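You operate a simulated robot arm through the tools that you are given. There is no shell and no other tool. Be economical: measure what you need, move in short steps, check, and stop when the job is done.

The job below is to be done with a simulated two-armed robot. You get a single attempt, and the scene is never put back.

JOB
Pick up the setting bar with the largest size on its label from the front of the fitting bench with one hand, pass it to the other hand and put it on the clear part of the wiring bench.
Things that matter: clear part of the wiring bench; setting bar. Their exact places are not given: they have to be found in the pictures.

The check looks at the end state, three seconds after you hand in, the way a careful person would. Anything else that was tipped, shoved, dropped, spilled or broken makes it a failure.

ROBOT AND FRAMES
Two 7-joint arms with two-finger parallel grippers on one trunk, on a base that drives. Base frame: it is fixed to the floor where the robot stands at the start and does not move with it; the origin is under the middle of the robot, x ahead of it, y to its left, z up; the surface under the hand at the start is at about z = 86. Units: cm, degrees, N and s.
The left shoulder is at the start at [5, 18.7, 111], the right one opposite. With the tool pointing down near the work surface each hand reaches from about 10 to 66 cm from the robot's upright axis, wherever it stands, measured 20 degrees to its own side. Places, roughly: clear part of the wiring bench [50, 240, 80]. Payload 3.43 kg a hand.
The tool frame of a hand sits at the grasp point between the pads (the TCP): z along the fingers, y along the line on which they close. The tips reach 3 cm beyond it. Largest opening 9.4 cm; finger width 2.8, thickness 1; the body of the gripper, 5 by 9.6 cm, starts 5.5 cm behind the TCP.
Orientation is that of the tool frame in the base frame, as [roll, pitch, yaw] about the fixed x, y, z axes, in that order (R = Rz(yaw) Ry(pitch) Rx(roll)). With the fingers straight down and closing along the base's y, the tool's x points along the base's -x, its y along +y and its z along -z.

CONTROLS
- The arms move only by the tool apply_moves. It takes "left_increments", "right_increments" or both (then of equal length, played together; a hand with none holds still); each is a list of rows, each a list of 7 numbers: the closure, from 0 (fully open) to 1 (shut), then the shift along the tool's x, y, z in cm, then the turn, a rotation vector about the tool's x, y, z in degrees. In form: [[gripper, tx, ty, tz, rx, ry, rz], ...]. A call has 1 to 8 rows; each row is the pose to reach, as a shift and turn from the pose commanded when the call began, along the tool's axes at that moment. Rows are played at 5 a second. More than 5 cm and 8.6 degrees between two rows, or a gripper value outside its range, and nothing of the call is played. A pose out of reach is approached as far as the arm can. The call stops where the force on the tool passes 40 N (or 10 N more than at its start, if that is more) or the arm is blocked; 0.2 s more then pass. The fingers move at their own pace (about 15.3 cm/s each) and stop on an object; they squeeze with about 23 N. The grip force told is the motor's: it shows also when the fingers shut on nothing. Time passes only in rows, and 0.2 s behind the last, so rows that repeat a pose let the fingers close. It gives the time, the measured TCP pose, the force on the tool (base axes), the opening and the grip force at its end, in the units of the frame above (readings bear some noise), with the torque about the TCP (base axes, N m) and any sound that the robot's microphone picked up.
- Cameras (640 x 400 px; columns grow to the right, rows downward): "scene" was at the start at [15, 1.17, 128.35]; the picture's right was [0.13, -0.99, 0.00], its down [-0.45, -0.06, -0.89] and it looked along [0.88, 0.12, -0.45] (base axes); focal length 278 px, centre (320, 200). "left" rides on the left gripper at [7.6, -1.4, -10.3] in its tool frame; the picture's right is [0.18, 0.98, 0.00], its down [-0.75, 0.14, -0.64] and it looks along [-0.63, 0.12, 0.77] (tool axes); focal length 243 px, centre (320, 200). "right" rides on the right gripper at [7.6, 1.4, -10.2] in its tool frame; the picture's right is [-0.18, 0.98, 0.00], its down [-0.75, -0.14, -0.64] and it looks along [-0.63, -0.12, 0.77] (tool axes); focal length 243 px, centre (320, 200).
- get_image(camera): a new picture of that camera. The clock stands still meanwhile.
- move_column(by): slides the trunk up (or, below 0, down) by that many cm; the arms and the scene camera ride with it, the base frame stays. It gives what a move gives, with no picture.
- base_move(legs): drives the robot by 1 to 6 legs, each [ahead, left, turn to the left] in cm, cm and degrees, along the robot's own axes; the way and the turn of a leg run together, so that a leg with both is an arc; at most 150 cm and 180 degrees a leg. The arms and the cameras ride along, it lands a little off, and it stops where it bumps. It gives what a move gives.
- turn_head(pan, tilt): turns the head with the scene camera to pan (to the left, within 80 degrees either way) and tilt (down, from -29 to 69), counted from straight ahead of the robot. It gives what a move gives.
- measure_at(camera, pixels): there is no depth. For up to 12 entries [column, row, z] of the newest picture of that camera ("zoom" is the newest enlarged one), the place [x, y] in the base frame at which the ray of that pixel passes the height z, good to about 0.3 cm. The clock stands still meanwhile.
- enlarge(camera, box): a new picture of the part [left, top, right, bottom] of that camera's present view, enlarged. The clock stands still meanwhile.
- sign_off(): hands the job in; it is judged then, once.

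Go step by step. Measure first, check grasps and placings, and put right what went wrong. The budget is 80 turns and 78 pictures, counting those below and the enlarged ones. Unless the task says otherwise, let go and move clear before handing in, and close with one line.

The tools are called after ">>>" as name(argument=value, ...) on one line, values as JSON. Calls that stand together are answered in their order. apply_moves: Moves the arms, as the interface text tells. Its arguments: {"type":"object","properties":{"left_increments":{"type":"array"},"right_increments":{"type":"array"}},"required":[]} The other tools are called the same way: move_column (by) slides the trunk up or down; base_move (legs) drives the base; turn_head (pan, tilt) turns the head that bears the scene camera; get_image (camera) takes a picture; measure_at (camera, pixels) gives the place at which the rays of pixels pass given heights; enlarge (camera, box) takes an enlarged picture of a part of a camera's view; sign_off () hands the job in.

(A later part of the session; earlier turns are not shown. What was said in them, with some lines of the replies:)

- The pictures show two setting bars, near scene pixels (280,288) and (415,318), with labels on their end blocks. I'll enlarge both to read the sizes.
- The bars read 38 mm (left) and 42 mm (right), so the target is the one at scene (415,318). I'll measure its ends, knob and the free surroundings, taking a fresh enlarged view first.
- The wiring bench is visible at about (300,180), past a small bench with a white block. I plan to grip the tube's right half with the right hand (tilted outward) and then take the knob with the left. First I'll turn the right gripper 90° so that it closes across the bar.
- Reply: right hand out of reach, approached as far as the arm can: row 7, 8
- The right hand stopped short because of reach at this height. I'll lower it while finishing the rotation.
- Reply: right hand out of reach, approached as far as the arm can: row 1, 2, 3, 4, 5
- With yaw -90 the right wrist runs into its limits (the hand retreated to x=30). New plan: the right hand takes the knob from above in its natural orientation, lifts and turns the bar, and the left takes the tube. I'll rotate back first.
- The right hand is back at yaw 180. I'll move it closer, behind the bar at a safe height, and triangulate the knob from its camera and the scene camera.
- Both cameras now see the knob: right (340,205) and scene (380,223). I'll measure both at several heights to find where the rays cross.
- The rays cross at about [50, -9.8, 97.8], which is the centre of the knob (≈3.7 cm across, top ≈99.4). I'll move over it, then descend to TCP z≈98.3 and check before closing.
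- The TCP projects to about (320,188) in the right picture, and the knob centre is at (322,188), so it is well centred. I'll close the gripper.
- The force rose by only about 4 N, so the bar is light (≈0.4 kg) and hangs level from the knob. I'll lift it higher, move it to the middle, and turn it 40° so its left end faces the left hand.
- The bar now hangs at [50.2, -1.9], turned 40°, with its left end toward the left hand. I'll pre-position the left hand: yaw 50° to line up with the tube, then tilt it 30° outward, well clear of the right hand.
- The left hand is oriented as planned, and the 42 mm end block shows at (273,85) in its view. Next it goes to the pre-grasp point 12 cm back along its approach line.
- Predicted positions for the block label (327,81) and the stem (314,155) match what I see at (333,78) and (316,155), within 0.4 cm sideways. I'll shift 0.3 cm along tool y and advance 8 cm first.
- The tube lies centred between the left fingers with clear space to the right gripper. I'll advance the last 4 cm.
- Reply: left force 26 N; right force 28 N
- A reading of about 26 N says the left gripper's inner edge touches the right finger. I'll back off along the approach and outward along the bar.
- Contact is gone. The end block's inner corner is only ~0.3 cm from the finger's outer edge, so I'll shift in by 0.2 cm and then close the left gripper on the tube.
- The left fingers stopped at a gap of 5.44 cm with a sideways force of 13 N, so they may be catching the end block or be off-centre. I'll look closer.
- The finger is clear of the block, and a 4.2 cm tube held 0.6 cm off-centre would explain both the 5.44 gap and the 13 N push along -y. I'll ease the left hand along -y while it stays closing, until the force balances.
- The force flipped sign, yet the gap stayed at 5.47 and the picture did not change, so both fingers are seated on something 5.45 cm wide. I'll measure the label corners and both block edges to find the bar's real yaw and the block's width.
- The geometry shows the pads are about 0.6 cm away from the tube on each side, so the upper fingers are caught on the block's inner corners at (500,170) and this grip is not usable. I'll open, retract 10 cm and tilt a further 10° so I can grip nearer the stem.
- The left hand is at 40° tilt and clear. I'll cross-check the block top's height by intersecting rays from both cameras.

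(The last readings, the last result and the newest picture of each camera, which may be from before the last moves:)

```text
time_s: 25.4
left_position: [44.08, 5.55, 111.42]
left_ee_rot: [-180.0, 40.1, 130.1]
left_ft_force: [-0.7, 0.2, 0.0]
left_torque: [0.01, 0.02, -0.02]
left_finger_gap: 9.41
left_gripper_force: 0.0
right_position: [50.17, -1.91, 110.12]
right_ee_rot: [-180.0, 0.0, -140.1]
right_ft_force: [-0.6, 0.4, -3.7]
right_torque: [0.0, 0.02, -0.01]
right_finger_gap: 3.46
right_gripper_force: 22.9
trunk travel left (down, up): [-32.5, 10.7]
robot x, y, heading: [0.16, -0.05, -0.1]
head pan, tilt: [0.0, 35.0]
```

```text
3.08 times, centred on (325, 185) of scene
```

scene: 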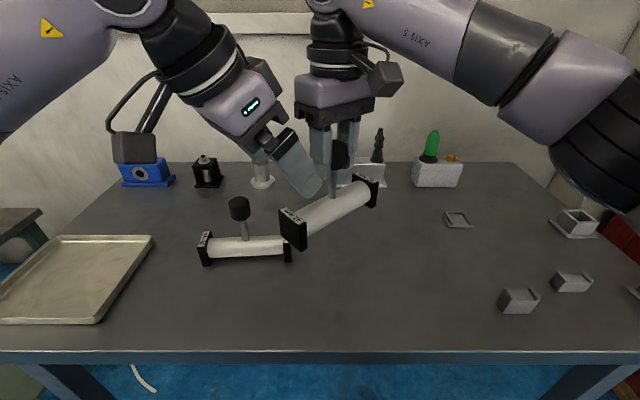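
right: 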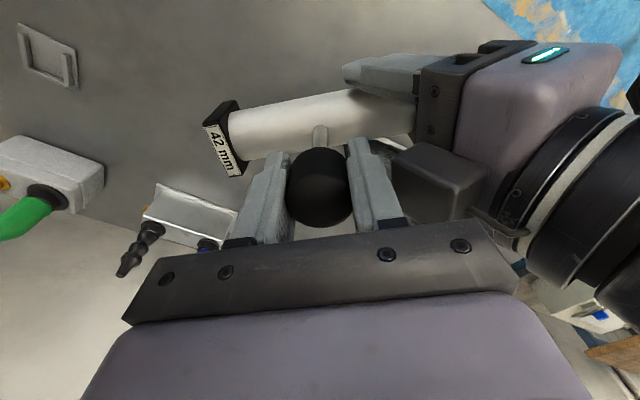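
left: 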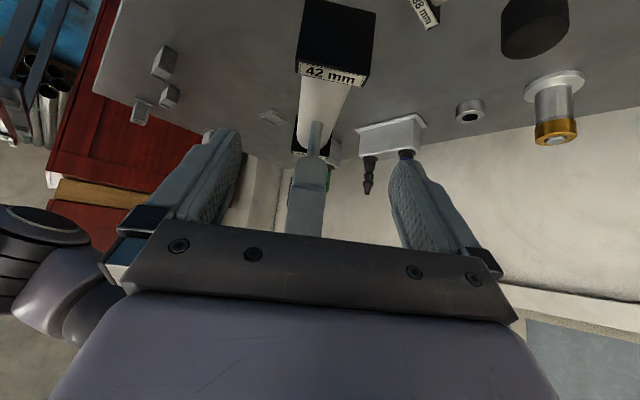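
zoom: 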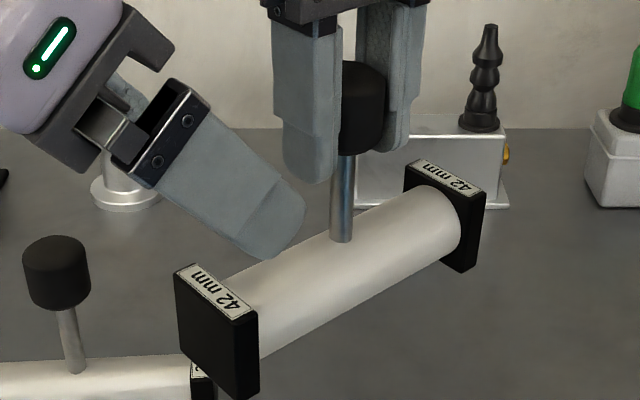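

The block top is at z≈102.6, so the tube axis is at about 100.2 — lower than I assumed, which explains the poor grip. The new target TCP is [48.1, 0.6, 101.5]; I'll approach along the 40° line.

>>> apply_moves(left_increments=[[0, 0.8, -0.05, 2, 0, 0, 0], [0, 1.5, -0.05, 5, 0, 0, 0], [0, 1.5, -0.05, 8, 0, 0, 0], [0, 1.5, -0.05, 10, 0, 0, 0], [0, 1.5, -0.05, 11.7, 0, 0, 0], [0, 1.5, -0.05, 11.7, 0, 0, 0]])

>>> enlarge(camera="scene", box=[250, 120, 400, 250])

>>> enlarge(camera="left", box=[200, 40, 460, 250])

```text
time_s: 26.9
left_position: [48.25, 0.32, 101.26]
left_ee_rot: [180.0, 40.1, 130.1]
left_ft_force: [0.6, 0.0, 0.8]
left_torque: [0.01, -0.04, -0.01]
left_finger_gap: 9.4
left_gripper_force: 0.1
right_position: [50.19, -1.9, 110.03]
right_ee_rot: [179.9, 0.0, -140.1]
right_ft_force: [0.2, -0.7, -4.4]
right_torque: [-0.01, 0.0, 0.01]
right_finger_gap: 3.48
right_gripper_force: 22.6
trunk travel left (down, up): [-32.5, 10.7]
robot x, y, heading: [0.13, 0.08, -0.1]
head pan, tilt: [0.0, 35.0]
```

```text
3.08 times, centred on (325, 185) of scene
```

zoom: 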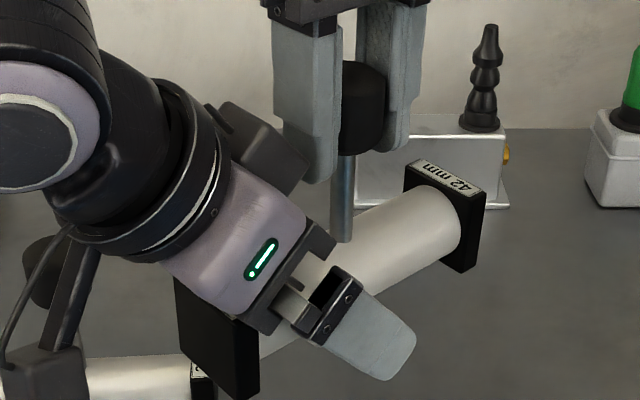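

```text
1.90 times, centred on (330, 145) of left
```

zoom: 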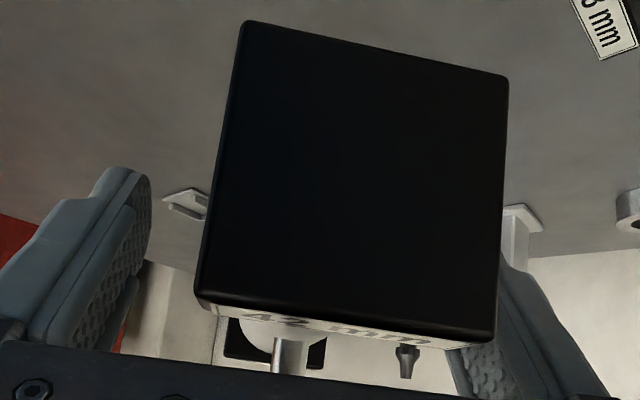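

No contact this time, and the bar sits about 0.3 cm toward +y of the hand. I'll shift 0.25 cm and close.

>>> apply_moves(left_increments=[[0, 0, 0.25, 0, 0, 0, 0], [0.3, 0, 0.25, 0, 0, 0, 0], [0.5, 0, 0.25, 0, 0, 0, 0], [1, 0, 0.25, 0, 0, 0, 0], [1, 0, 0.25, 0, 0, 0, 0], [1, 0, 0.25, 0, 0, 0, 0]])

>>> enlarge(camera="scene", box=[250, 120, 400, 250])

```text
time_s: 28.2
left_position: [48.36, 0.52, 101.39]
left_ee_rot: [-180.0, 39.9, 130.2]
left_ft_force: [3.3, -0.3, 0.0]
left_torque: [0.41, -0.15, 0.29]
left_finger_gap: 5.43
left_gripper_force: 23.4
right_position: [50.17, -2.02, 110.01]
right_ee_rot: [180.0, 0.1, -140.1]
right_ft_force: [-4.2, -1.1, -1.2]
right_torque: [-0.34, 0.39, -0.19]
right_finger_gap: 3.47
right_gripper_force: 22.7
trunk travel left (down, up): [-32.5, 10.7]
robot x, y, heading: [-0.01, 0.09, -0.3]
head pan, tilt: [0.0, 35.0]
```

```text
3.08 times, centred on (325, 185) of scene
```

zoom: 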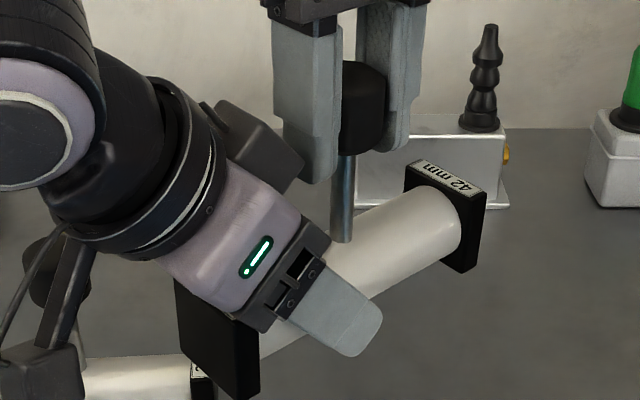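

The fingers again stop at 5.43 cm, now with balanced forces and well away from the block. Scaled from the 3.47 cm knob, the tube is indeed about 5.4 cm, so this is a proper grip. I'll open the right gripper only a little (there's little room) and watch whether the left holds.

>>> apply_moves(right_increments=[[0.58, 0, 0, 0, 0, 0, 0], [0.54, 0, 0, 0, 0, 0, 0], [0.54, 0, 0, 0, 0, 0, 0]], left_increments=[[1, 0, 0, 0, 0, 0, 0], [1, 0, 0, 0, 0, 0, 0], [1, 0, 0, 0, 0, 0, 0]])

>>> enlarge(camera="scene", box=[250, 120, 400, 250])

```text
time_s: 29.1
left_position: [48.39, 0.61, 101.27]
left_ee_rot: [-179.9, 40.0, 130.1]
left_ft_force: [0.2, 0.3, -0.3]
left_torque: [0.1, 0.08, 0.0]
left_finger_gap: 5.45
left_gripper_force: 23.0
right_position: [50.3, -1.93, 110.16]
right_ee_rot: [-180.0, -0.1, -140.0]
right_ft_force: [-0.5, 0.0, 0.4]
right_torque: [0.01, 0.01, -0.01]
right_finger_gap: 4.32
right_gripper_force: 0.1
trunk travel left (down, up): [-32.5, 10.7]
robot x, y, heading: [0.13, -0.13, 0.3]
head pan, tilt: [0.0, 35.0]
```

```text
3.08 times, centred on (325, 185) of scene
```

zoom: 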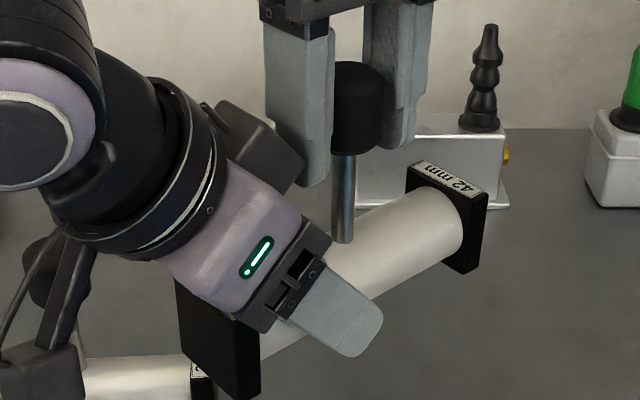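

The left now bears the bar (its torque 0.1/0.08 N m matches the bar's weight) and nothing moved. I'll raise the right hand straight up past the knob.

>>> apply_moves(right_increments=[[0.54, 0, 0, -1.5, 0, 0, 0], [0.54, 0, 0, -3, 0, 0, 0], [0.54, 0, 0, -5, 0, 0, 0], [0.54, 0, 0, -7, 0, 0, 0], [0.54, 0, 0, -7, 0, 0, 0]])

>>> get_image(camera="scene")

```text
time_s: 30.2
left_position: [48.29, 0.48, 101.3]
left_ee_rot: [-179.9, 40.0, 130.1]
left_ft_force: [0.8, -0.4, -0.8]
left_torque: [0.08, 0.05, 0.02]
left_finger_gap: 5.43
left_gripper_force: 23.2
right_position: [50.22, -1.86, 117.28]
right_ee_rot: [179.9, 0.0, -140.1]
right_ft_force: [0.3, -0.5, -0.1]
right_torque: [0.01, 0.0, 0.0]
right_finger_gap: 4.32
right_gripper_force: 0.0
trunk travel left (down, up): [-32.5, 10.7]
robot x, y, heading: [0.03, -0.19, -0.3]
head pan, tilt: [0.0, 35.0]
```

```text
34 pictures are left
```

scene: 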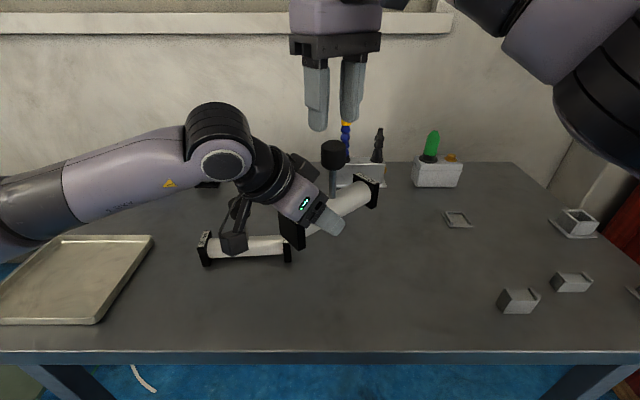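

The left hand holds the bar alone and the right is clear above it. I'll draw the right hand back to its side, then raise the left by 8 cm.

>>> apply_moves(right_increments=[[0.54, 3, 0, -1, 0, 0, 5], [0.54, 6, 0, -1, 0, 0, 13], [0.54, 10, -1, -1, 0, 0, 21], [0.54, 14, -2, -1, 0, 0, 29], [0.54, 17.6, -2.3, -1, 0, 0, 37], [0.54, 17.6, -2.3, -1, 0, 0, 40], [0.54, 17.6, -2.3, -1, 0, 0, 40], [0.54, 17.6, -2.3, -1, 0, 0, 40]], left_increments=[[1, 0, 0, 0, 0, 0, 0], [1, 0, 0, 0, 0, 0, 0], [1, 0, 0, 0, 0, 0, 0], [1, -1, 0, -1.2, 0, 0, 0], [1, -2.3, 0, -2.7, 0, 0, 0], [1, -3.7, 0, -4.4, 0, 0, 0], [1, -5.1, 0, -6.1, 0, 0, 0], [1, -5.1, 0, -6.1, 0, 0, 0]])

>>> get_image(camera="scene")

```text
time_s: 32.0
left_position: [48.29, 0.57, 109.38]
left_ee_rot: [180.0, 40.0, 130.1]
left_ft_force: [0.4, 0.3, -4.5]
left_torque: [0.08, 0.1, 0.02]
left_finger_gap: 5.44
left_gripper_force: 22.9
right_position: [37.93, -15.05, 117.92]
right_ee_rot: [-180.0, 0.0, 179.9]
right_ft_force: [0.0, -0.3, -0.2]
right_torque: [-0.01, 0.0, 0.02]
right_finger_gap: 4.33
right_gripper_force: 0.1
trunk travel left (down, up): [-32.5, 10.7]
robot x, y, heading: [-0.13, -0.07, 0.0]
head pan, tilt: [0.0, 35.0]
```

```text
33 pictures are left
```

scene: 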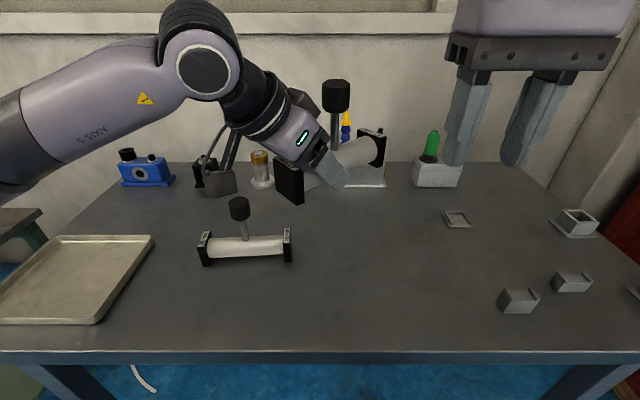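

The left now reads −4.5 N with the bar level and firmly held. I'll back the base away from the bench and look left along the route before driving.

>>> base_move(legs=[[-35, 0, 0]])

>>> turn_head(pan=70, tilt=25)

>>> get_image(camera="scene")

```text
time_s: 34.3
left_position: [13.16, 0.32, 109.37]
left_ee_rot: [180.0, 40.0, 130.0]
left_ft_force: [0.0, -0.1, -4.8]
left_torque: [0.08, 0.1, -0.02]
left_finger_gap: 5.43
left_gripper_force: 23.2
right_position: [2.78, -15.12, 117.85]
right_ee_rot: [-180.0, -0.1, 179.6]
right_ft_force: [-0.1, 0.0, 0.1]
right_torque: [0.0, -0.01, -0.01]
right_finger_gap: 4.32
right_gripper_force: 0.1
trunk travel left (down, up): [-32.5, 10.7]
robot x, y, heading: [-35.17, -0.12, -0.4]
head pan, tilt: [0.0, 35.0]
```

```text
time_s: 35.7
left_position: [13.19, 0.29, 109.38]
left_ee_rot: [-180.0, 40.0, 130.0]
left_ft_force: [1.2, -0.4, -3.8]
left_torque: [0.12, 0.05, 0.0]
left_finger_gap: 5.4
left_gripper_force: 22.4
right_position: [2.72, -15.04, 117.84]
right_ee_rot: [-180.0, 0.0, 179.7]
right_ft_force: [-0.5, -0.8, 0.0]
right_torque: [0.02, 0.01, 0.03]
right_finger_gap: 4.32
right_gripper_force: 0.0
trunk travel left (down, up): [-32.5, 10.7]
robot x, y, heading: [-35.31, 0.73, -0.2]
head pan, tilt: [70.0, 25.0]
```

```text
32 pictures are left
```

scene: 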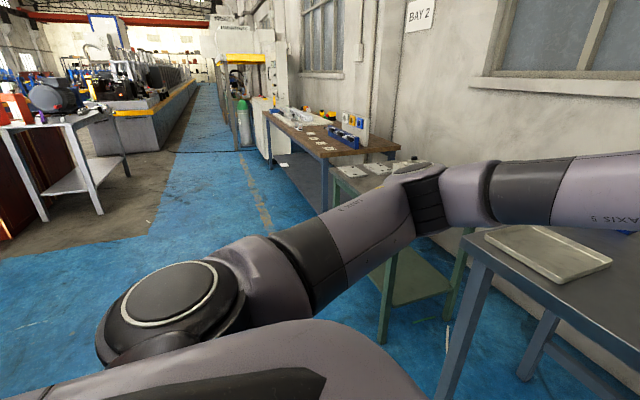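

The floor corridor left of the robot is clear and the wiring bench shows at (310,140). I'll strafe left 150 cm and look again.

>>> base_move(legs=[[0, 150, 0]])

>>> turn_head(pan=50, tilt=28)

>>> get_image(camera="scene")

```text
time_s: 49.1
left_position: [13.49, 151.04, 109.34]
left_ee_rot: [179.9, 40.0, 130.2]
left_ft_force: [0.0, 0.1, -4.0]
left_torque: [0.08, 0.05, 0.02]
left_finger_gap: 5.44
left_gripper_force: 23.2
right_position: [3.11, 135.62, 117.87]
right_ee_rot: [-179.9, 0.0, 179.9]
right_ft_force: [0.0, 0.3, 1.0]
right_torque: [0.02, 0.0, 0.01]
right_finger_gap: 4.32
right_gripper_force: 0.0
trunk travel left (down, up): [-32.5, 10.7]
robot x, y, heading: [-34.91, 150.61, 0.1]
head pan, tilt: [70.0, 25.0]
```

```text
time_s: 49.9
left_position: [13.54, 151.09, 109.43]
left_ee_rot: [179.9, 40.0, 130.1]
left_ft_force: [0.3, 0.8, -4.3]
left_torque: [0.11, 0.05, -0.02]
left_finger_gap: 5.42
left_gripper_force: 22.9
right_position: [3.23, 135.58, 117.86]
right_ee_rot: [180.0, 0.1, 180.0]
right_ft_force: [0.4, 0.3, -1.2]
right_torque: [0.04, 0.0, 0.01]
right_finger_gap: 4.33
right_gripper_force: 0.2
trunk travel left (down, up): [-32.5, 10.7]
robot x, y, heading: [-34.77, 150.62, -0.1]
head pan, tilt: [50.0, 28.0]
```

```text
31 pictures are left
```

scene: 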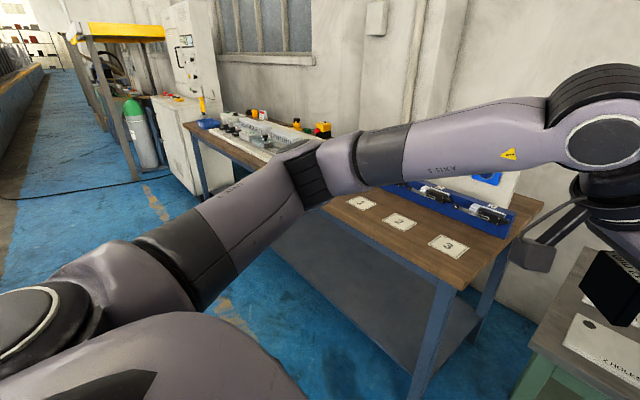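

The wiring bench has numbered cards (1, 2, 3) at (360–450, 200–245), while the arm hides its middle. I'll strafe another 85 cm and look straight at it.

>>> base_move(legs=[[0, 82, 0]])

>>> turn_head(pan=0, tilt=32)

>>> get_image(camera="scene")

```text
time_s: 57.6
left_position: [12.94, 234.63, 109.37]
left_ee_rot: [180.0, 40.0, 130.8]
left_ft_force: [1.0, 0.3, -5.3]
left_torque: [0.09, 0.06, 0.0]
left_finger_gap: 5.42
left_gripper_force: 23.1
right_position: [2.84, 219.0, 117.82]
right_ee_rot: [-180.0, 0.0, -179.3]
right_ft_force: [0.5, -0.2, -0.3]
right_torque: [0.03, 0.0, 0.02]
right_finger_gap: 4.34
right_gripper_force: 0.1
trunk travel left (down, up): [-32.5, 10.7]
robot x, y, heading: [-35.28, 233.37, 1.0]
head pan, tilt: [50.0, 28.0]
```

```text
time_s: 58.8
left_position: [12.98, 234.63, 109.37]
left_ee_rot: [180.0, 40.0, 130.9]
left_ft_force: [-0.6, -0.2, -3.4]
left_torque: [0.08, 0.07, 0.02]
left_finger_gap: 5.44
left_gripper_force: 23.2
right_position: [2.79, 219.04, 117.79]
right_ee_rot: [180.0, 0.0, -179.3]
right_ft_force: [0.3, 0.5, -0.6]
right_torque: [-0.02, 0.0, -0.01]
right_finger_gap: 4.34
right_gripper_force: 0.0
trunk travel left (down, up): [-32.5, 10.7]
robot x, y, heading: [-35.49, 233.43, 0.8]
head pan, tilt: [0.0, 32.0]
```

```text
30 pictures are left
```

scene: 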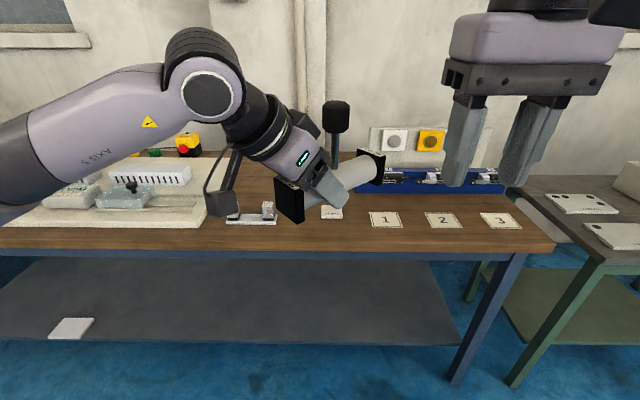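

The wiring bench is in view, but the arm hides part of it. I'll measure the cards, items and front edge at z=80 and enlarge the middle part.

>>> measure_at(camera="scene", pixels=[[385, 219, 80], [443, 219, 80], [500, 219, 80], [331, 214, 80], [250, 220, 80], [320, 247, 80], [205, 222, 80], [550, 245, 80], [375, 192, 80], [330, 185, 80]])

>>> enlarge(camera="scene", box=[200, 130, 540, 260])

>>> get_image(camera="left")

```text
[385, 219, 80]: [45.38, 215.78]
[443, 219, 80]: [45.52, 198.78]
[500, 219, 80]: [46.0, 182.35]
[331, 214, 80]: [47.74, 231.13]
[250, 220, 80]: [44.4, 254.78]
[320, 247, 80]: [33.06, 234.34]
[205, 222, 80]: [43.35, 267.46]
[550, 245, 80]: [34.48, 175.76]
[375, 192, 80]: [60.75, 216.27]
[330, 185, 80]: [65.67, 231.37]
```

```text
1.88 times, centred on (370, 195) of scene
```

zoom: 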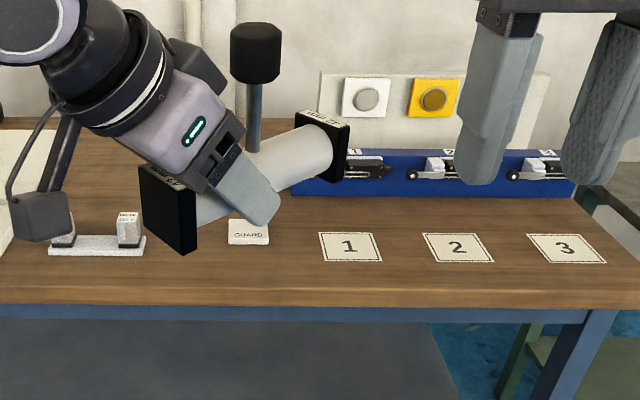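

```text
28 pictures are left
```

left: 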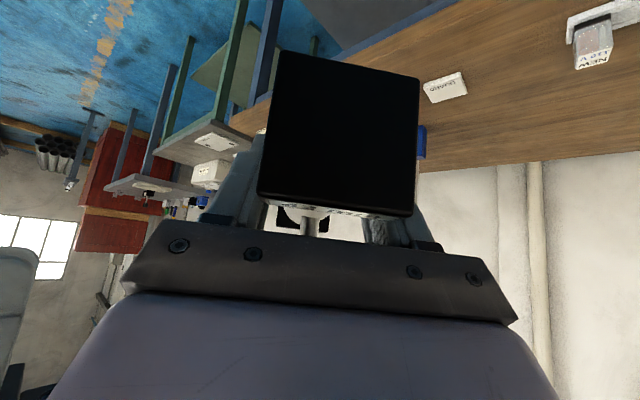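

The spot near [50,240] lies between a small GUARD block at [47.7,231] and a fuse holder at [44–50,255], partly hidden by the arm. I'll strafe 35 cm further left for an unobstructed look.

>>> base_move(legs=[[0, 38, 0]])

>>> turn_head(pan=-22, tilt=32)

>>> get_image(camera="scene")

```text
time_s: 62.5
left_position: [12.64, 271.16, 109.29]
left_ee_rot: [-180.0, 40.0, 130.5]
left_ft_force: [0.0, 0.6, -3.9]
left_torque: [0.06, 0.05, -0.02]
left_finger_gap: 5.44
left_gripper_force: 23.1
right_position: [2.3, 255.62, 117.84]
right_ee_rot: [180.0, 0.0, -179.7]
right_ft_force: [-0.9, 0.9, -1.0]
right_torque: [0.0, -0.02, 0.01]
right_finger_gap: 4.29
right_gripper_force: 0.1
trunk travel left (down, up): [-32.5, 10.7]
robot x, y, heading: [-35.58, 270.29, 0.6]
head pan, tilt: [0.0, 32.0]
```

```text
time_s: 63.4
left_position: [12.57, 271.16, 109.42]
left_ee_rot: [-180.0, 39.9, 130.6]
left_ft_force: [0.9, -0.1, -3.8]
left_torque: [0.06, 0.13, 0.01]
left_finger_gap: 5.45
left_gripper_force: 23.1
right_position: [2.4, 255.65, 117.87]
right_ee_rot: [180.0, 0.0, -179.6]
right_ft_force: [0.4, 1.1, 0.0]
right_torque: [0.0, -0.03, -0.01]
right_finger_gap: 4.33
right_gripper_force: 0.1
trunk travel left (down, up): [-32.5, 10.7]
robot x, y, heading: [-36.05, 270.18, 0.2]
head pan, tilt: [-22.0, 32.0]
```

```text
27 pictures are left
```

scene: 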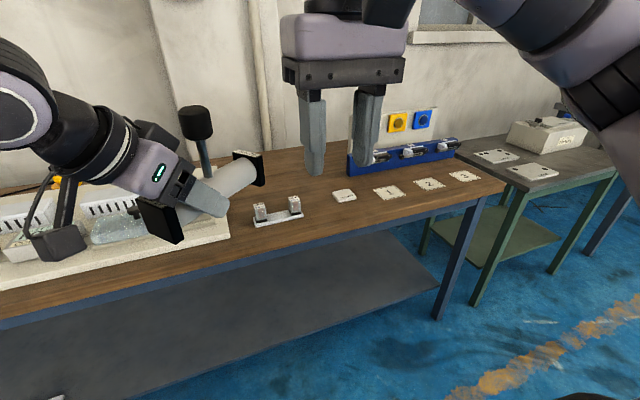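

The open strip runs between and behind the fuse rail (278,215) and the GUARD block (344,196), with the blue rack starting at (355,170). I'll measure it.

>>> measure_at(camera="scene", pixels=[[255, 226, 80], [304, 216, 80], [256, 219, 80], [300, 205, 80], [333, 197, 80], [345, 203, 80], [356, 195, 80], [350, 176, 80], [320, 200, 80], [300, 185, 80], [330, 230, 80], [232, 210, 80]])

>>> enlarge(camera="scene", box=[220, 140, 420, 265])

```text
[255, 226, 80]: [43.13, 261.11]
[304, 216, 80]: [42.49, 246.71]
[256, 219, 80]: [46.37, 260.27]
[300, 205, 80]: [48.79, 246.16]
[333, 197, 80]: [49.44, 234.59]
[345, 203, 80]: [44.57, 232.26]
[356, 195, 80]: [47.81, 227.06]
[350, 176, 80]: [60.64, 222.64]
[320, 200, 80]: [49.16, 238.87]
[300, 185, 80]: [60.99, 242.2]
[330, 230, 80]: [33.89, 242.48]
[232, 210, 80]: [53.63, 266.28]
```

```text
3.20 times, centred on (320, 202) of scene
```

zoom: 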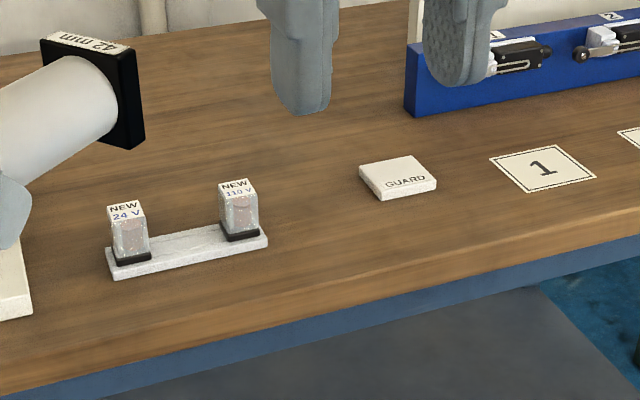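

The clear strip behind the cards is x≈52–70, y≈225–265, and the gap between the fuse rail (y>246) and GUARD (y<235) leaves room for the hand. I'll lay the bar along x, centred near [58,240.8], so first I rotate the left hand 50° about the vertical while well away from the bench.

>>> apply_moves(left_increments=[[1, 0.6, 1.1, -0.5, -5.2, 0, -6.2], [1, 1.2, 2.2, -1, -10.4, 0, -12.4], [1, 1.8, 3.3, -1.5, -15.6, 0, -18.6], [1, 2.4, 4.4, -2, -20.8, 0, -24.8], [1, 3, 5.5, -2.5, -26, 0, -31], [1, 3.5, 6.4, -2.9, -30, 0, -35.7], [1, 3.7, 6.7, -3.1, -32.1, 0, -38.2], [1, 3.7, 6.7, -3.1, -32.1, 0, -38.2]])

>>> turn_head(pan=0, tilt=35)

>>> get_image(camera="scene")

```text
time_s: 65.2
left_position: [14.59, 279.1, 109.41]
left_ee_rot: [179.9, 40.0, -179.5]
left_ft_force: [0.4, -0.1, -3.7]
left_torque: [0.0, 0.15, -0.03]
left_finger_gap: 5.43
left_gripper_force: 22.8
right_position: [2.31, 255.64, 117.94]
right_ee_rot: [-179.9, -0.1, -179.8]
right_ft_force: [0.4, -0.1, -1.1]
right_torque: [0.03, 0.0, 0.01]
right_finger_gap: 4.31
right_gripper_force: 0.1
trunk travel left (down, up): [-32.5, 10.7]
robot x, y, heading: [-35.85, 270.5, 0.3]
head pan, tilt: [-22.0, 32.0]
```

```text
time_s: 66.1
left_position: [14.41, 279.17, 109.41]
left_ee_rot: [179.9, 39.9, -179.6]
left_ft_force: [-0.1, 0.2, -3.9]
left_torque: [0.03, 0.12, 0.01]
left_finger_gap: 5.42
left_gripper_force: 23.5
right_position: [2.4, 255.68, 117.76]
right_ee_rot: [-180.0, -0.1, -179.6]
right_ft_force: [-0.6, 0.4, 0.0]
right_torque: [0.01, 0.0, -0.01]
right_finger_gap: 4.32
right_gripper_force: 0.0
trunk travel left (down, up): [-32.5, 10.7]
robot x, y, heading: [-35.8, 270.32, 0.3]
head pan, tilt: [0.0, 35.0]
```

```text
25 pictures are left
```

scene: 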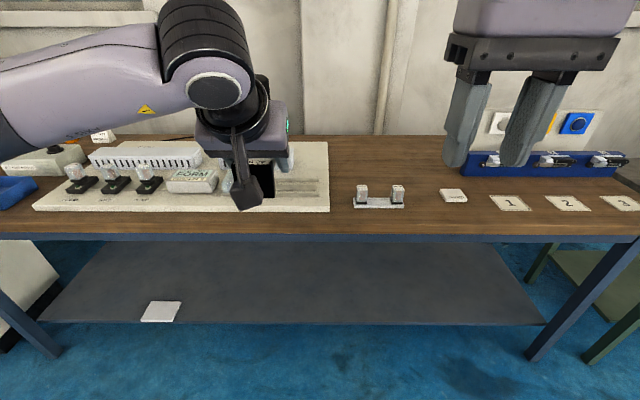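

The bar now points straight ahead and the clear area at (330–445, 140–190) is well visible. I'll drive right 38.3 cm to line up, then ahead 31 cm.

>>> base_move(legs=[[0, -38.3, 0], [31, 0, 0]])

>>> get_image(camera="scene")

```text
time_s: 71.6
left_position: [45.21, 241.08, 109.32]
left_ee_rot: [179.9, 39.8, 179.6]
left_ft_force: [0.4, -0.3, -4.5]
left_torque: [0.02, 0.15, 0.03]
left_finger_gap: 5.43
left_gripper_force: 23.4
right_position: [32.9, 217.7, 117.92]
right_ee_rot: [-180.0, -0.1, 179.8]
right_ft_force: [-0.3, 0.8, 0.5]
right_torque: [0.0, 0.05, 0.0]
right_finger_gap: 4.33
right_gripper_force: 0.1
trunk travel left (down, up): [-32.5, 10.7]
robot x, y, heading: [-4.63, 233.04, -0.3]
head pan, tilt: [0.0, 35.0]
```

```text
24 pictures are left
```

scene: 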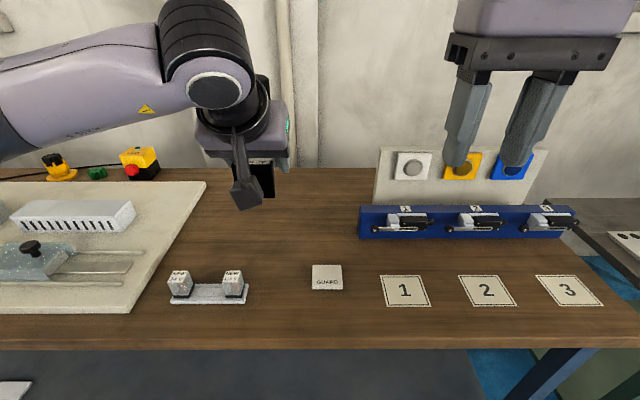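

The clear area is directly ahead. I'll re-measure the neighbours from close up.

>>> measure_at(camera="scene", pixels=[[248, 302, 80], [170, 303, 80], [248, 284, 81], [243, 270, 85], [313, 291, 80], [313, 266, 81], [343, 266, 81], [358, 240, 80], [205, 182, 82], [290, 169, 80], [290, 345, 80], [130, 312, 82]])

>>> get_image(camera="left")

```text
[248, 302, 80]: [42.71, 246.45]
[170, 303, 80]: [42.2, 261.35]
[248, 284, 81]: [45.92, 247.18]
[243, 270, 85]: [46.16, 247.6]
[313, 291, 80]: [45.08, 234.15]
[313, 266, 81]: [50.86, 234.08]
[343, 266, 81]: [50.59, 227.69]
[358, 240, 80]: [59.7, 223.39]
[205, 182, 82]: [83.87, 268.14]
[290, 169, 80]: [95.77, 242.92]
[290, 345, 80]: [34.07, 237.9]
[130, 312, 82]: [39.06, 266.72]
```

```text
23 pictures are left
```

left: 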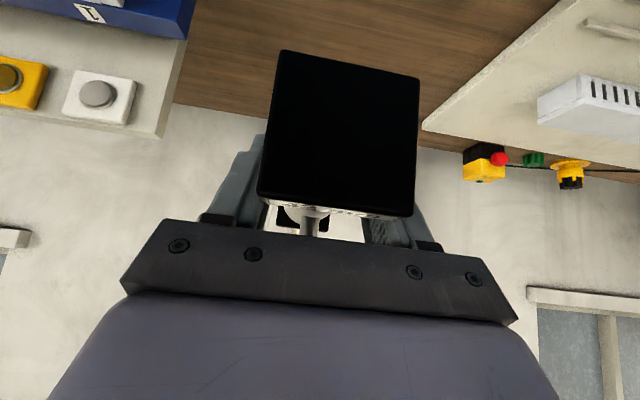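

There is room: y 234–246.5 in front and wide open behind. I'll lower the trunk by 12 cm, then reach forward 10.3 cm.

>>> move_column(by=-12)

>>> apply_moves(left_increments=[[1, -2, 0, 1.65, 0, 0, 0], [1, -4, 0, 3.3, 0, 0, 0], [1, -6, 0, 5, 0, 0, 0], [1, -7.9, 0, 6.6, 0, 0, 0], [1, -7.9, 0, 6.6, 0, 0, 0]])

>>> get_image(camera="scene")

```text
time_s: 73.1
left_position: [45.35, 241.06, 97.47]
left_ee_rot: [179.9, 39.9, 179.7]
left_ft_force: [1.0, -0.5, -4.3]
left_torque: [0.0, 0.1, 0.0]
left_finger_gap: 5.42
left_gripper_force: 23.5
right_position: [32.84, 217.7, 105.89]
right_ee_rot: [-179.9, 0.1, 179.7]
right_ft_force: [0.2, -0.1, 1.1]
right_torque: [0.01, 0.0, 0.02]
right_finger_gap: 4.31
right_gripper_force: 0.1
trunk travel left (down, up): [-20.5, 22.7]
robot x, y, heading: [-5.17, 233.01, -0.3]
head pan, tilt: [0.0, 35.0]
```

```text
time_s: 74.3
left_position: [55.67, 241.05, 97.45]
left_ee_rot: [179.9, 39.9, 179.7]
left_ft_force: [-1.2, 0.2, -3.7]
left_torque: [0.0, 0.14, 0.02]
left_finger_gap: 5.42
left_gripper_force: 22.5
right_position: [32.87, 217.81, 105.85]
right_ee_rot: [-180.0, 0.0, 179.7]
right_ft_force: [-0.4, -0.5, 0.4]
right_torque: [0.02, -0.01, -0.02]
right_finger_gap: 4.34
right_gripper_force: 0.0
trunk travel left (down, up): [-20.5, 22.7]
robot x, y, heading: [-5.19, 233.11, 0.1]
head pan, tilt: [0.0, 35.0]
```

```text
22 pictures are left
```

scene: 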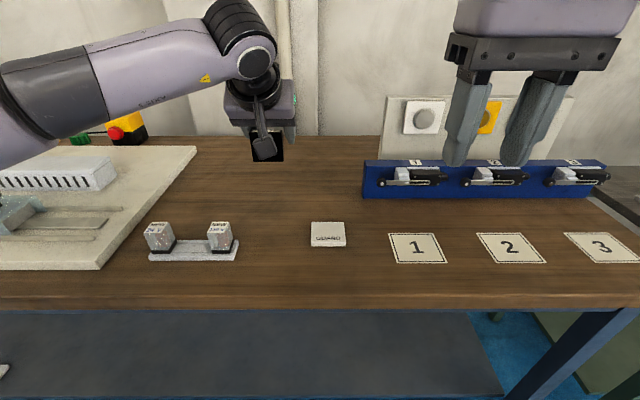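

The hand sits over the clear spot. I'll lower the arm by 11.5 cm to just above the bench and check.

>>> apply_moves(left_increments=[[1, 1.6, 0, 1.9, 0, 0, 0], [1, 3.2, 0, 3.8, 0, 0, 0], [1, 4.8, 0, 5.7, 0, 0, 0], [1, 6.2, 0, 7.4, 0, 0, 0], [1, 7.4, 0, 8.8, 0, 0, 0], [1, 7.4, 0, 8.8, 0, 0, 0]])

>>> get_image(camera="scene")

>>> get_image(camera="left")

```text
time_s: 75.7
left_position: [55.45, 241.11, 85.89]
left_ee_rot: [-179.9, 39.8, 179.7]
left_ft_force: [0.1, 1.0, -3.4]
left_torque: [0.01, 0.14, -0.02]
left_finger_gap: 5.4
left_gripper_force: 22.5
right_position: [32.99, 217.6, 105.78]
right_ee_rot: [-180.0, 0.0, 179.7]
right_ft_force: [-0.1, 0.4, -0.2]
right_torque: [-0.03, 0.0, 0.0]
right_finger_gap: 4.31
right_gripper_force: 0.2
trunk travel left (down, up): [-20.5, 22.7]
robot x, y, heading: [-5.13, 232.92, -0.1]
head pan, tilt: [0.0, 35.0]
```

```text
21 pictures are left
```

scene: 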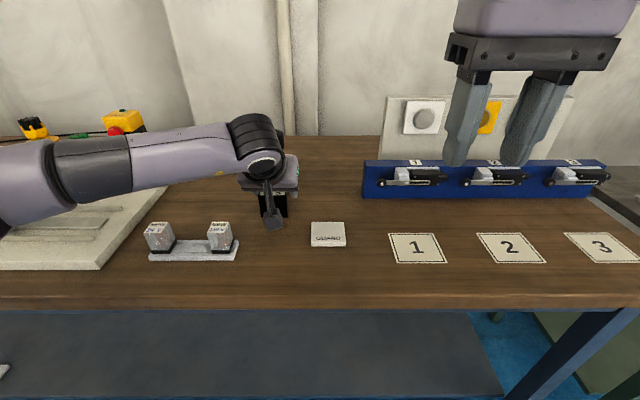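

```text
20 pictures are left
```

left: 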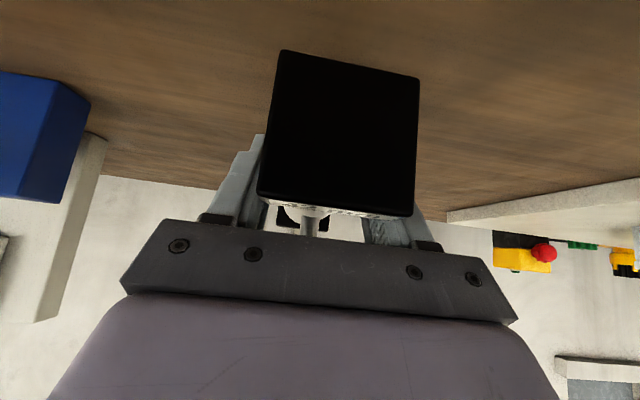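

About 2.5 cm remain. I'll lower in 0.5 cm steps and watch the force.

>>> apply_moves(left_increments=[[1, 0.32, 0, 0.38, 0, 0, 0], [1, 0.64, 0, 0.77, 0, 0, 0], [1, 0.96, 0, 1.15, 0, 0, 0], [1, 1.16, 0, 1.38, 0, 0, 0], [1, 1.16, 0, 1.38, 0, 0, 0]])

```text
time_s: 76.9
left_position: [55.63, 241.18, 84.0]
left_ee_rot: [179.9, 39.9, 179.7]
left_ft_force: [0.1, 0.3, -3.8]
left_torque: [-0.01, 0.12, 0.0]
left_finger_gap: 5.44
left_gripper_force: 23.4
right_position: [32.91, 217.72, 105.84]
right_ee_rot: [-180.0, 0.0, 179.7]
right_ft_force: [-1.3, 0.5, 0.1]
right_torque: [-0.03, 0.02, 0.0]
right_finger_gap: 4.32
right_gripper_force: 0.1
trunk travel left (down, up): [-20.5, 22.7]
robot x, y, heading: [-5.25, 232.94, -0.2]
head pan, tilt: [0.0, 35.0]
```

>>> apply_moves(left_increments=[[1, 0.13, 0, 0.15, 0, 0, 0], [1, 0.26, 0, 0.31, 0, 0, 0], [1, 0.32, 0, 0.38, 0, 0, 0], [1, 0.32, 0, 0.38, 0, 0, 0]])

>>> enlarge(camera="scene", box=[220, 150, 340, 250])

```text
time_s: 77.9
left_position: [55.4, 241.0, 83.61]
left_ee_rot: [179.9, 39.9, 179.7]
left_ft_force: [0.5, -0.3, -5.2]
left_torque: [0.01, 0.12, 0.01]
left_finger_gap: 5.41
left_gripper_force: 23.3
right_position: [32.89, 217.8, 105.84]
right_ee_rot: [180.0, -0.1, 179.7]
right_ft_force: [0.8, -0.2, 0.4]
right_torque: [-0.04, 0.0, 0.01]
right_finger_gap: 4.34
right_gripper_force: 0.1
trunk travel left (down, up): [-20.5, 22.7]
robot x, y, heading: [-5.16, 233.15, -0.4]
head pan, tilt: [0.0, 35.0]
```

```text
4.00 times, centred on (280, 200) of scene
```

zoom: 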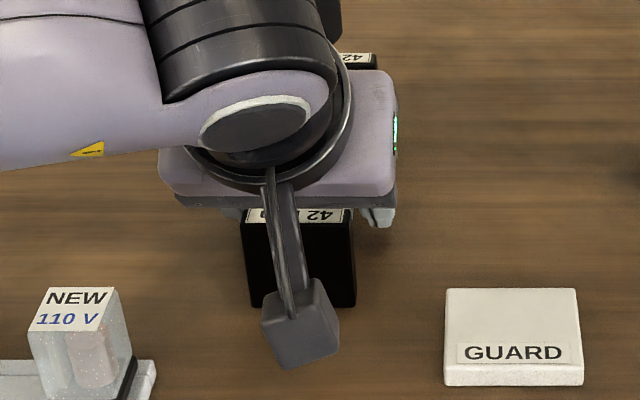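

No contact yet; the force still equals the weight. I'll continue down in small steps.

>>> apply_moves(left_increments=[[1, 0.1, 0, 0.11, 0, 0, 0], [1, 0.19, 0, 0.23, 0, 0, 0], [1, 0.26, 0, 0.31, 0, 0, 0], [1, 0.26, 0, 0.31, 0, 0, 0]])

```text
time_s: 78.9
left_position: [55.68, 241.05, 83.48]
left_ee_rot: [-180.0, 40.0, 179.6]
left_ft_force: [-0.8, 1.0, -1.0]
left_torque: [-0.04, -0.24, 0.04]
left_finger_gap: 5.44
left_gripper_force: 23.1
right_position: [32.82, 217.82, 105.89]
right_ee_rot: [180.0, -0.1, 179.7]
right_ft_force: [-0.8, -1.2, 0.5]
right_torque: [-0.02, 0.02, 0.02]
right_finger_gap: 4.32
right_gripper_force: 0.0
trunk travel left (down, up): [-20.5, 22.7]
robot x, y, heading: [-5.28, 232.43, -0.4]
head pan, tilt: [0.0, 35.0]
```

The force has dropped to −1 N and the torque changed sign, so the bar is touching (far end first). I'll go 0.3 cm further to seat it.

>>> apply_moves(left_increments=[[1, 0.06, 0, 0.08, 0, 0, 0], [1, 0.13, 0, 0.15, 0, 0, 0], [1, 0.13, 0, 0.15, 0, 0, 0]])

```text
time_s: 79.7
left_position: [55.65, 241.0, 83.39]
left_ee_rot: [180.0, 40.1, 179.7]
left_ft_force: [4.2, 0.1, 7.4]
left_torque: [0.04, -0.08, 0.06]
left_finger_gap: 5.43
left_gripper_force: 23.1
right_position: [32.79, 217.61, 105.87]
right_ee_rot: [-179.9, 0.0, 179.8]
right_ft_force: [0.0, -0.4, 0.4]
right_torque: [-0.03, 0.0, 0.0]
right_finger_gap: 4.32
right_gripper_force: 0.1
trunk travel left (down, up): [-20.5, 22.7]
robot x, y, heading: [-5.06, 232.92, -0.1]
head pan, tilt: [0.0, 35.0]
```

The bar is seated (7 N upward). I'll open the gripper slowly, check, and then back out along the fingers' line.

>>> apply_moves(left_increments=[[0.4, 0, 0, 0, 0, 0, 0], [0.2, 0, 0, 0, 0, 0, 0], [0.05, 0, 0, 0, 0, 0, 0], [0.05, 0, 0, 0, 0, 0, 0]])

>>> get_image(camera="left")

```text
time_s: 80.7
left_position: [55.39, 241.12, 83.24]
left_ee_rot: [-180.0, 40.2, 179.9]
left_ft_force: [-2.4, 7.3, 10.8]
left_torque: [-0.28, 0.03, -0.04]
left_finger_gap: 8.51
left_gripper_force: 0.0
right_position: [32.73, 217.73, 105.88]
right_ee_rot: [180.0, 0.2, 179.7]
right_ft_force: [0.4, -0.3, -0.2]
right_torque: [0.01, 0.03, 0.0]
right_finger_gap: 4.33
right_gripper_force: 0.0
trunk travel left (down, up): [-20.5, 22.7]
robot x, y, heading: [-4.91, 233.09, -0.0]
head pan, tilt: [0.0, 35.0]
```

```text
18 pictures are left
```

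left: 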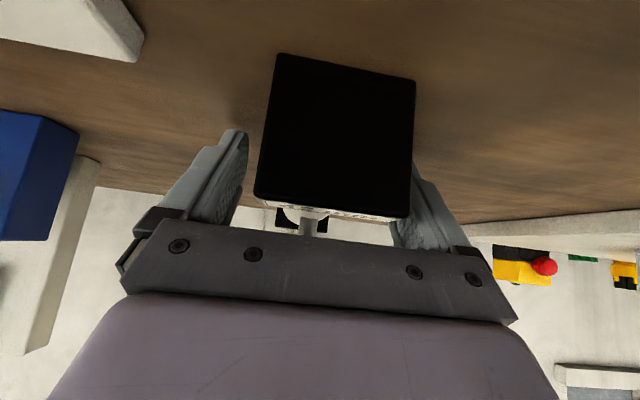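

The fingers are open, but the hand still reads 10.8 N up and 7.3 N sideways, so a fingertip is dragging on the bench. I'll raise 0.6 cm along the tool line and check.

>>> apply_moves(left_increments=[[0.05, 0, 0, -0.3, 0, 0, 0], [0.05, 0, 0, -0.7, 0, 0, 0], [0.05, 0, 0, -0.7, 0, 0, 0]])

>>> get_image(camera="left")

```text
time_s: 81.5
left_position: [55.09, 241.01, 83.55]
left_ee_rot: [179.8, 39.9, 179.6]
left_ft_force: [1.0, 0.2, 0.9]
left_torque: [-0.02, 0.0, -0.03]
left_finger_gap: 8.96
left_gripper_force: 0.1
right_position: [32.77, 217.73, 105.82]
right_ee_rot: [-180.0, 0.0, 179.7]
right_ft_force: [-0.2, 0.2, 0.2]
right_torque: [0.02, 0.0, -0.04]
right_finger_gap: 4.34
right_gripper_force: 0.1
trunk travel left (down, up): [-20.5, 22.7]
robot x, y, heading: [-5.13, 232.84, -0.3]
head pan, tilt: [0.0, 35.0]
```

```text
17 pictures are left
```

left: 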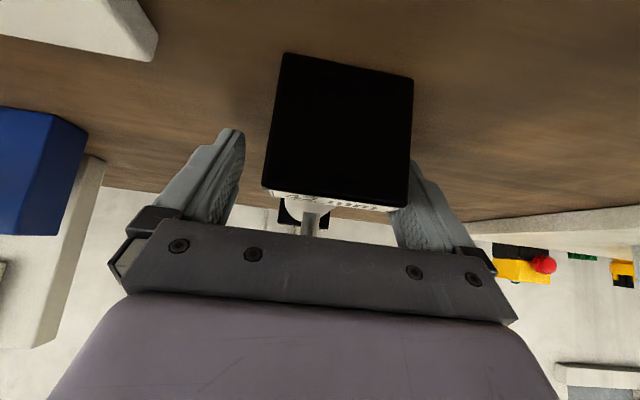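

Forces are now near zero and the gripper is free around the bar. I'll back out along the fingers' line.

>>> apply_moves(left_increments=[[0, 0, 0.1, -1.5, 0, 0, 0], [0, 0, 0.1, -4, 0, 0, 0], [0, 0, 0.1, -7, 0, 0, 0], [0, 0, 0.1, -11, 0, 0, 0], [0, 0, 0.1, -15, 0, 0, 0], [0, 0, 0.1, -15, 0, 0, 0]])

>>> get_image(camera="scene")

```text
time_s: 82.9
left_position: [45.11, 241.18, 95.08]
left_ee_rot: [180.0, 39.9, 179.7]
left_ft_force: [-0.2, -0.1, 0.2]
left_torque: [0.01, -0.04, 0.0]
left_finger_gap: 9.39
left_gripper_force: 0.1
right_position: [32.88, 217.79, 105.88]
right_ee_rot: [179.9, -0.1, 179.8]
right_ft_force: [-0.3, 0.7, 0.2]
right_torque: [0.03, 0.0, 0.01]
right_finger_gap: 4.34
right_gripper_force: 0.0
trunk travel left (down, up): [-20.5, 22.7]
robot x, y, heading: [-4.95, 232.89, -0.2]
head pan, tilt: [0.0, 35.0]
```

```text
16 pictures are left
```

scene: 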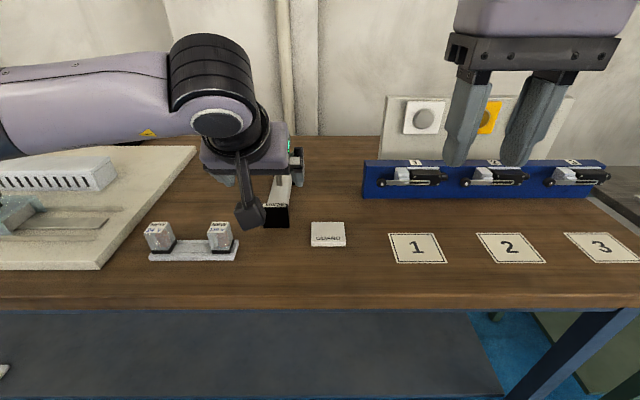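

The bar stands on the bench at (278,205) and nothing else has moved. I'll raise the trunk 12 cm and back the base off, clear of the bench, then take a final look.

>>> move_column(by=12)

>>> base_move(legs=[[-30, 0, 0], [0, 30, 0]])

>>> turn_head(pan=-15, tilt=30)

>>> get_image(camera="scene")

>>> enlarge(camera="scene", box=[220, 120, 460, 270])

```text
time_s: 84.4
left_position: [45.2, 241.1, 106.95]
left_ee_rot: [179.9, 40.1, 179.8]
left_ft_force: [-0.8, 0.4, -0.2]
left_torque: [-0.01, -0.01, -0.02]
left_finger_gap: 9.39
left_gripper_force: 0.0
right_position: [32.84, 217.78, 117.89]
right_ee_rot: [-179.9, 0.0, 179.6]
right_ft_force: [-0.3, -0.7, 0.1]
right_torque: [0.01, 0.03, 0.02]
right_finger_gap: 4.34
right_gripper_force: 0.1
trunk travel left (down, up): [-32.5, 10.7]
robot x, y, heading: [-5.19, 233.06, -0.1]
head pan, tilt: [0.0, 35.0]
```

```text
time_s: 89.2
left_position: [15.82, 271.23, 107.03]
left_ee_rot: [179.9, 40.0, 179.7]
left_ft_force: [-0.3, 0.8, -0.1]
left_torque: [0.0, 0.02, -0.01]
left_finger_gap: 9.4
left_gripper_force: 0.0
right_position: [3.53, 247.74, 117.81]
right_ee_rot: [179.9, 0.0, 179.7]
right_ft_force: [-0.3, -0.5, 0.0]
right_torque: [-0.02, 0.0, 0.01]
right_finger_gap: 4.34
right_gripper_force: 0.0
trunk travel left (down, up): [-32.5, 10.7]
robot x, y, heading: [-34.32, 262.7, -0.4]
head pan, tilt: [0.0, 35.0]
```

```text
time_s: 90.0
left_position: [15.88, 271.22, 107.17]
left_ee_rot: [179.8, 40.1, 179.6]
left_ft_force: [0.9, -0.1, 0.7]
left_torque: [0.02, -0.02, -0.01]
left_finger_gap: 9.4
left_gripper_force: 0.0
right_position: [3.61, 247.82, 118.01]
right_ee_rot: [-180.0, 0.0, 179.7]
right_ft_force: [0.4, -1.2, -0.4]
right_torque: [0.0, 0.0, 0.02]
right_finger_gap: 4.29
right_gripper_force: 0.1
trunk travel left (down, up): [-32.5, 10.7]
robot x, y, heading: [-34.33, 262.74, -0.3]
head pan, tilt: [-15.0, 30.0]
```

```text
15 pictures are left
```

scene: 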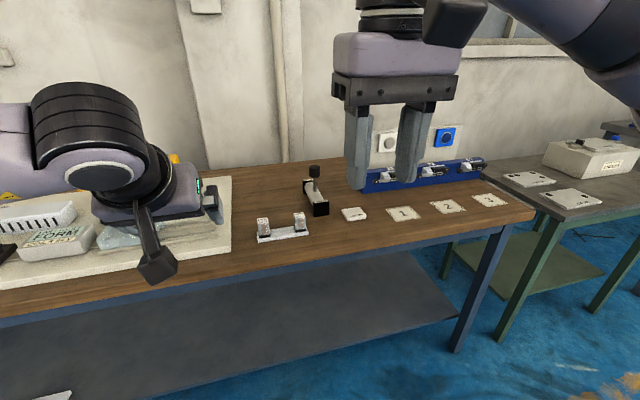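

```text
2.67 times, centred on (340, 195) of scene
```

zoom: 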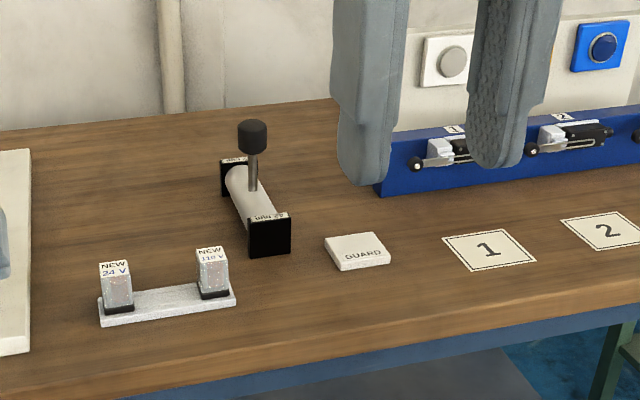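

The 42 mm bar stands upright on the open part of the wiring bench at zoom (255,205), touching nothing, with its neighbours undisturbed and both hands clear. I'm handing in.

>>> sign_off()

```text
The job is handed in.
```

I picked up the 42 mm setting bar with the right hand and passed it to the left. It now stands upright on the clear part of the wiring bench, and nothing else was disturbed.
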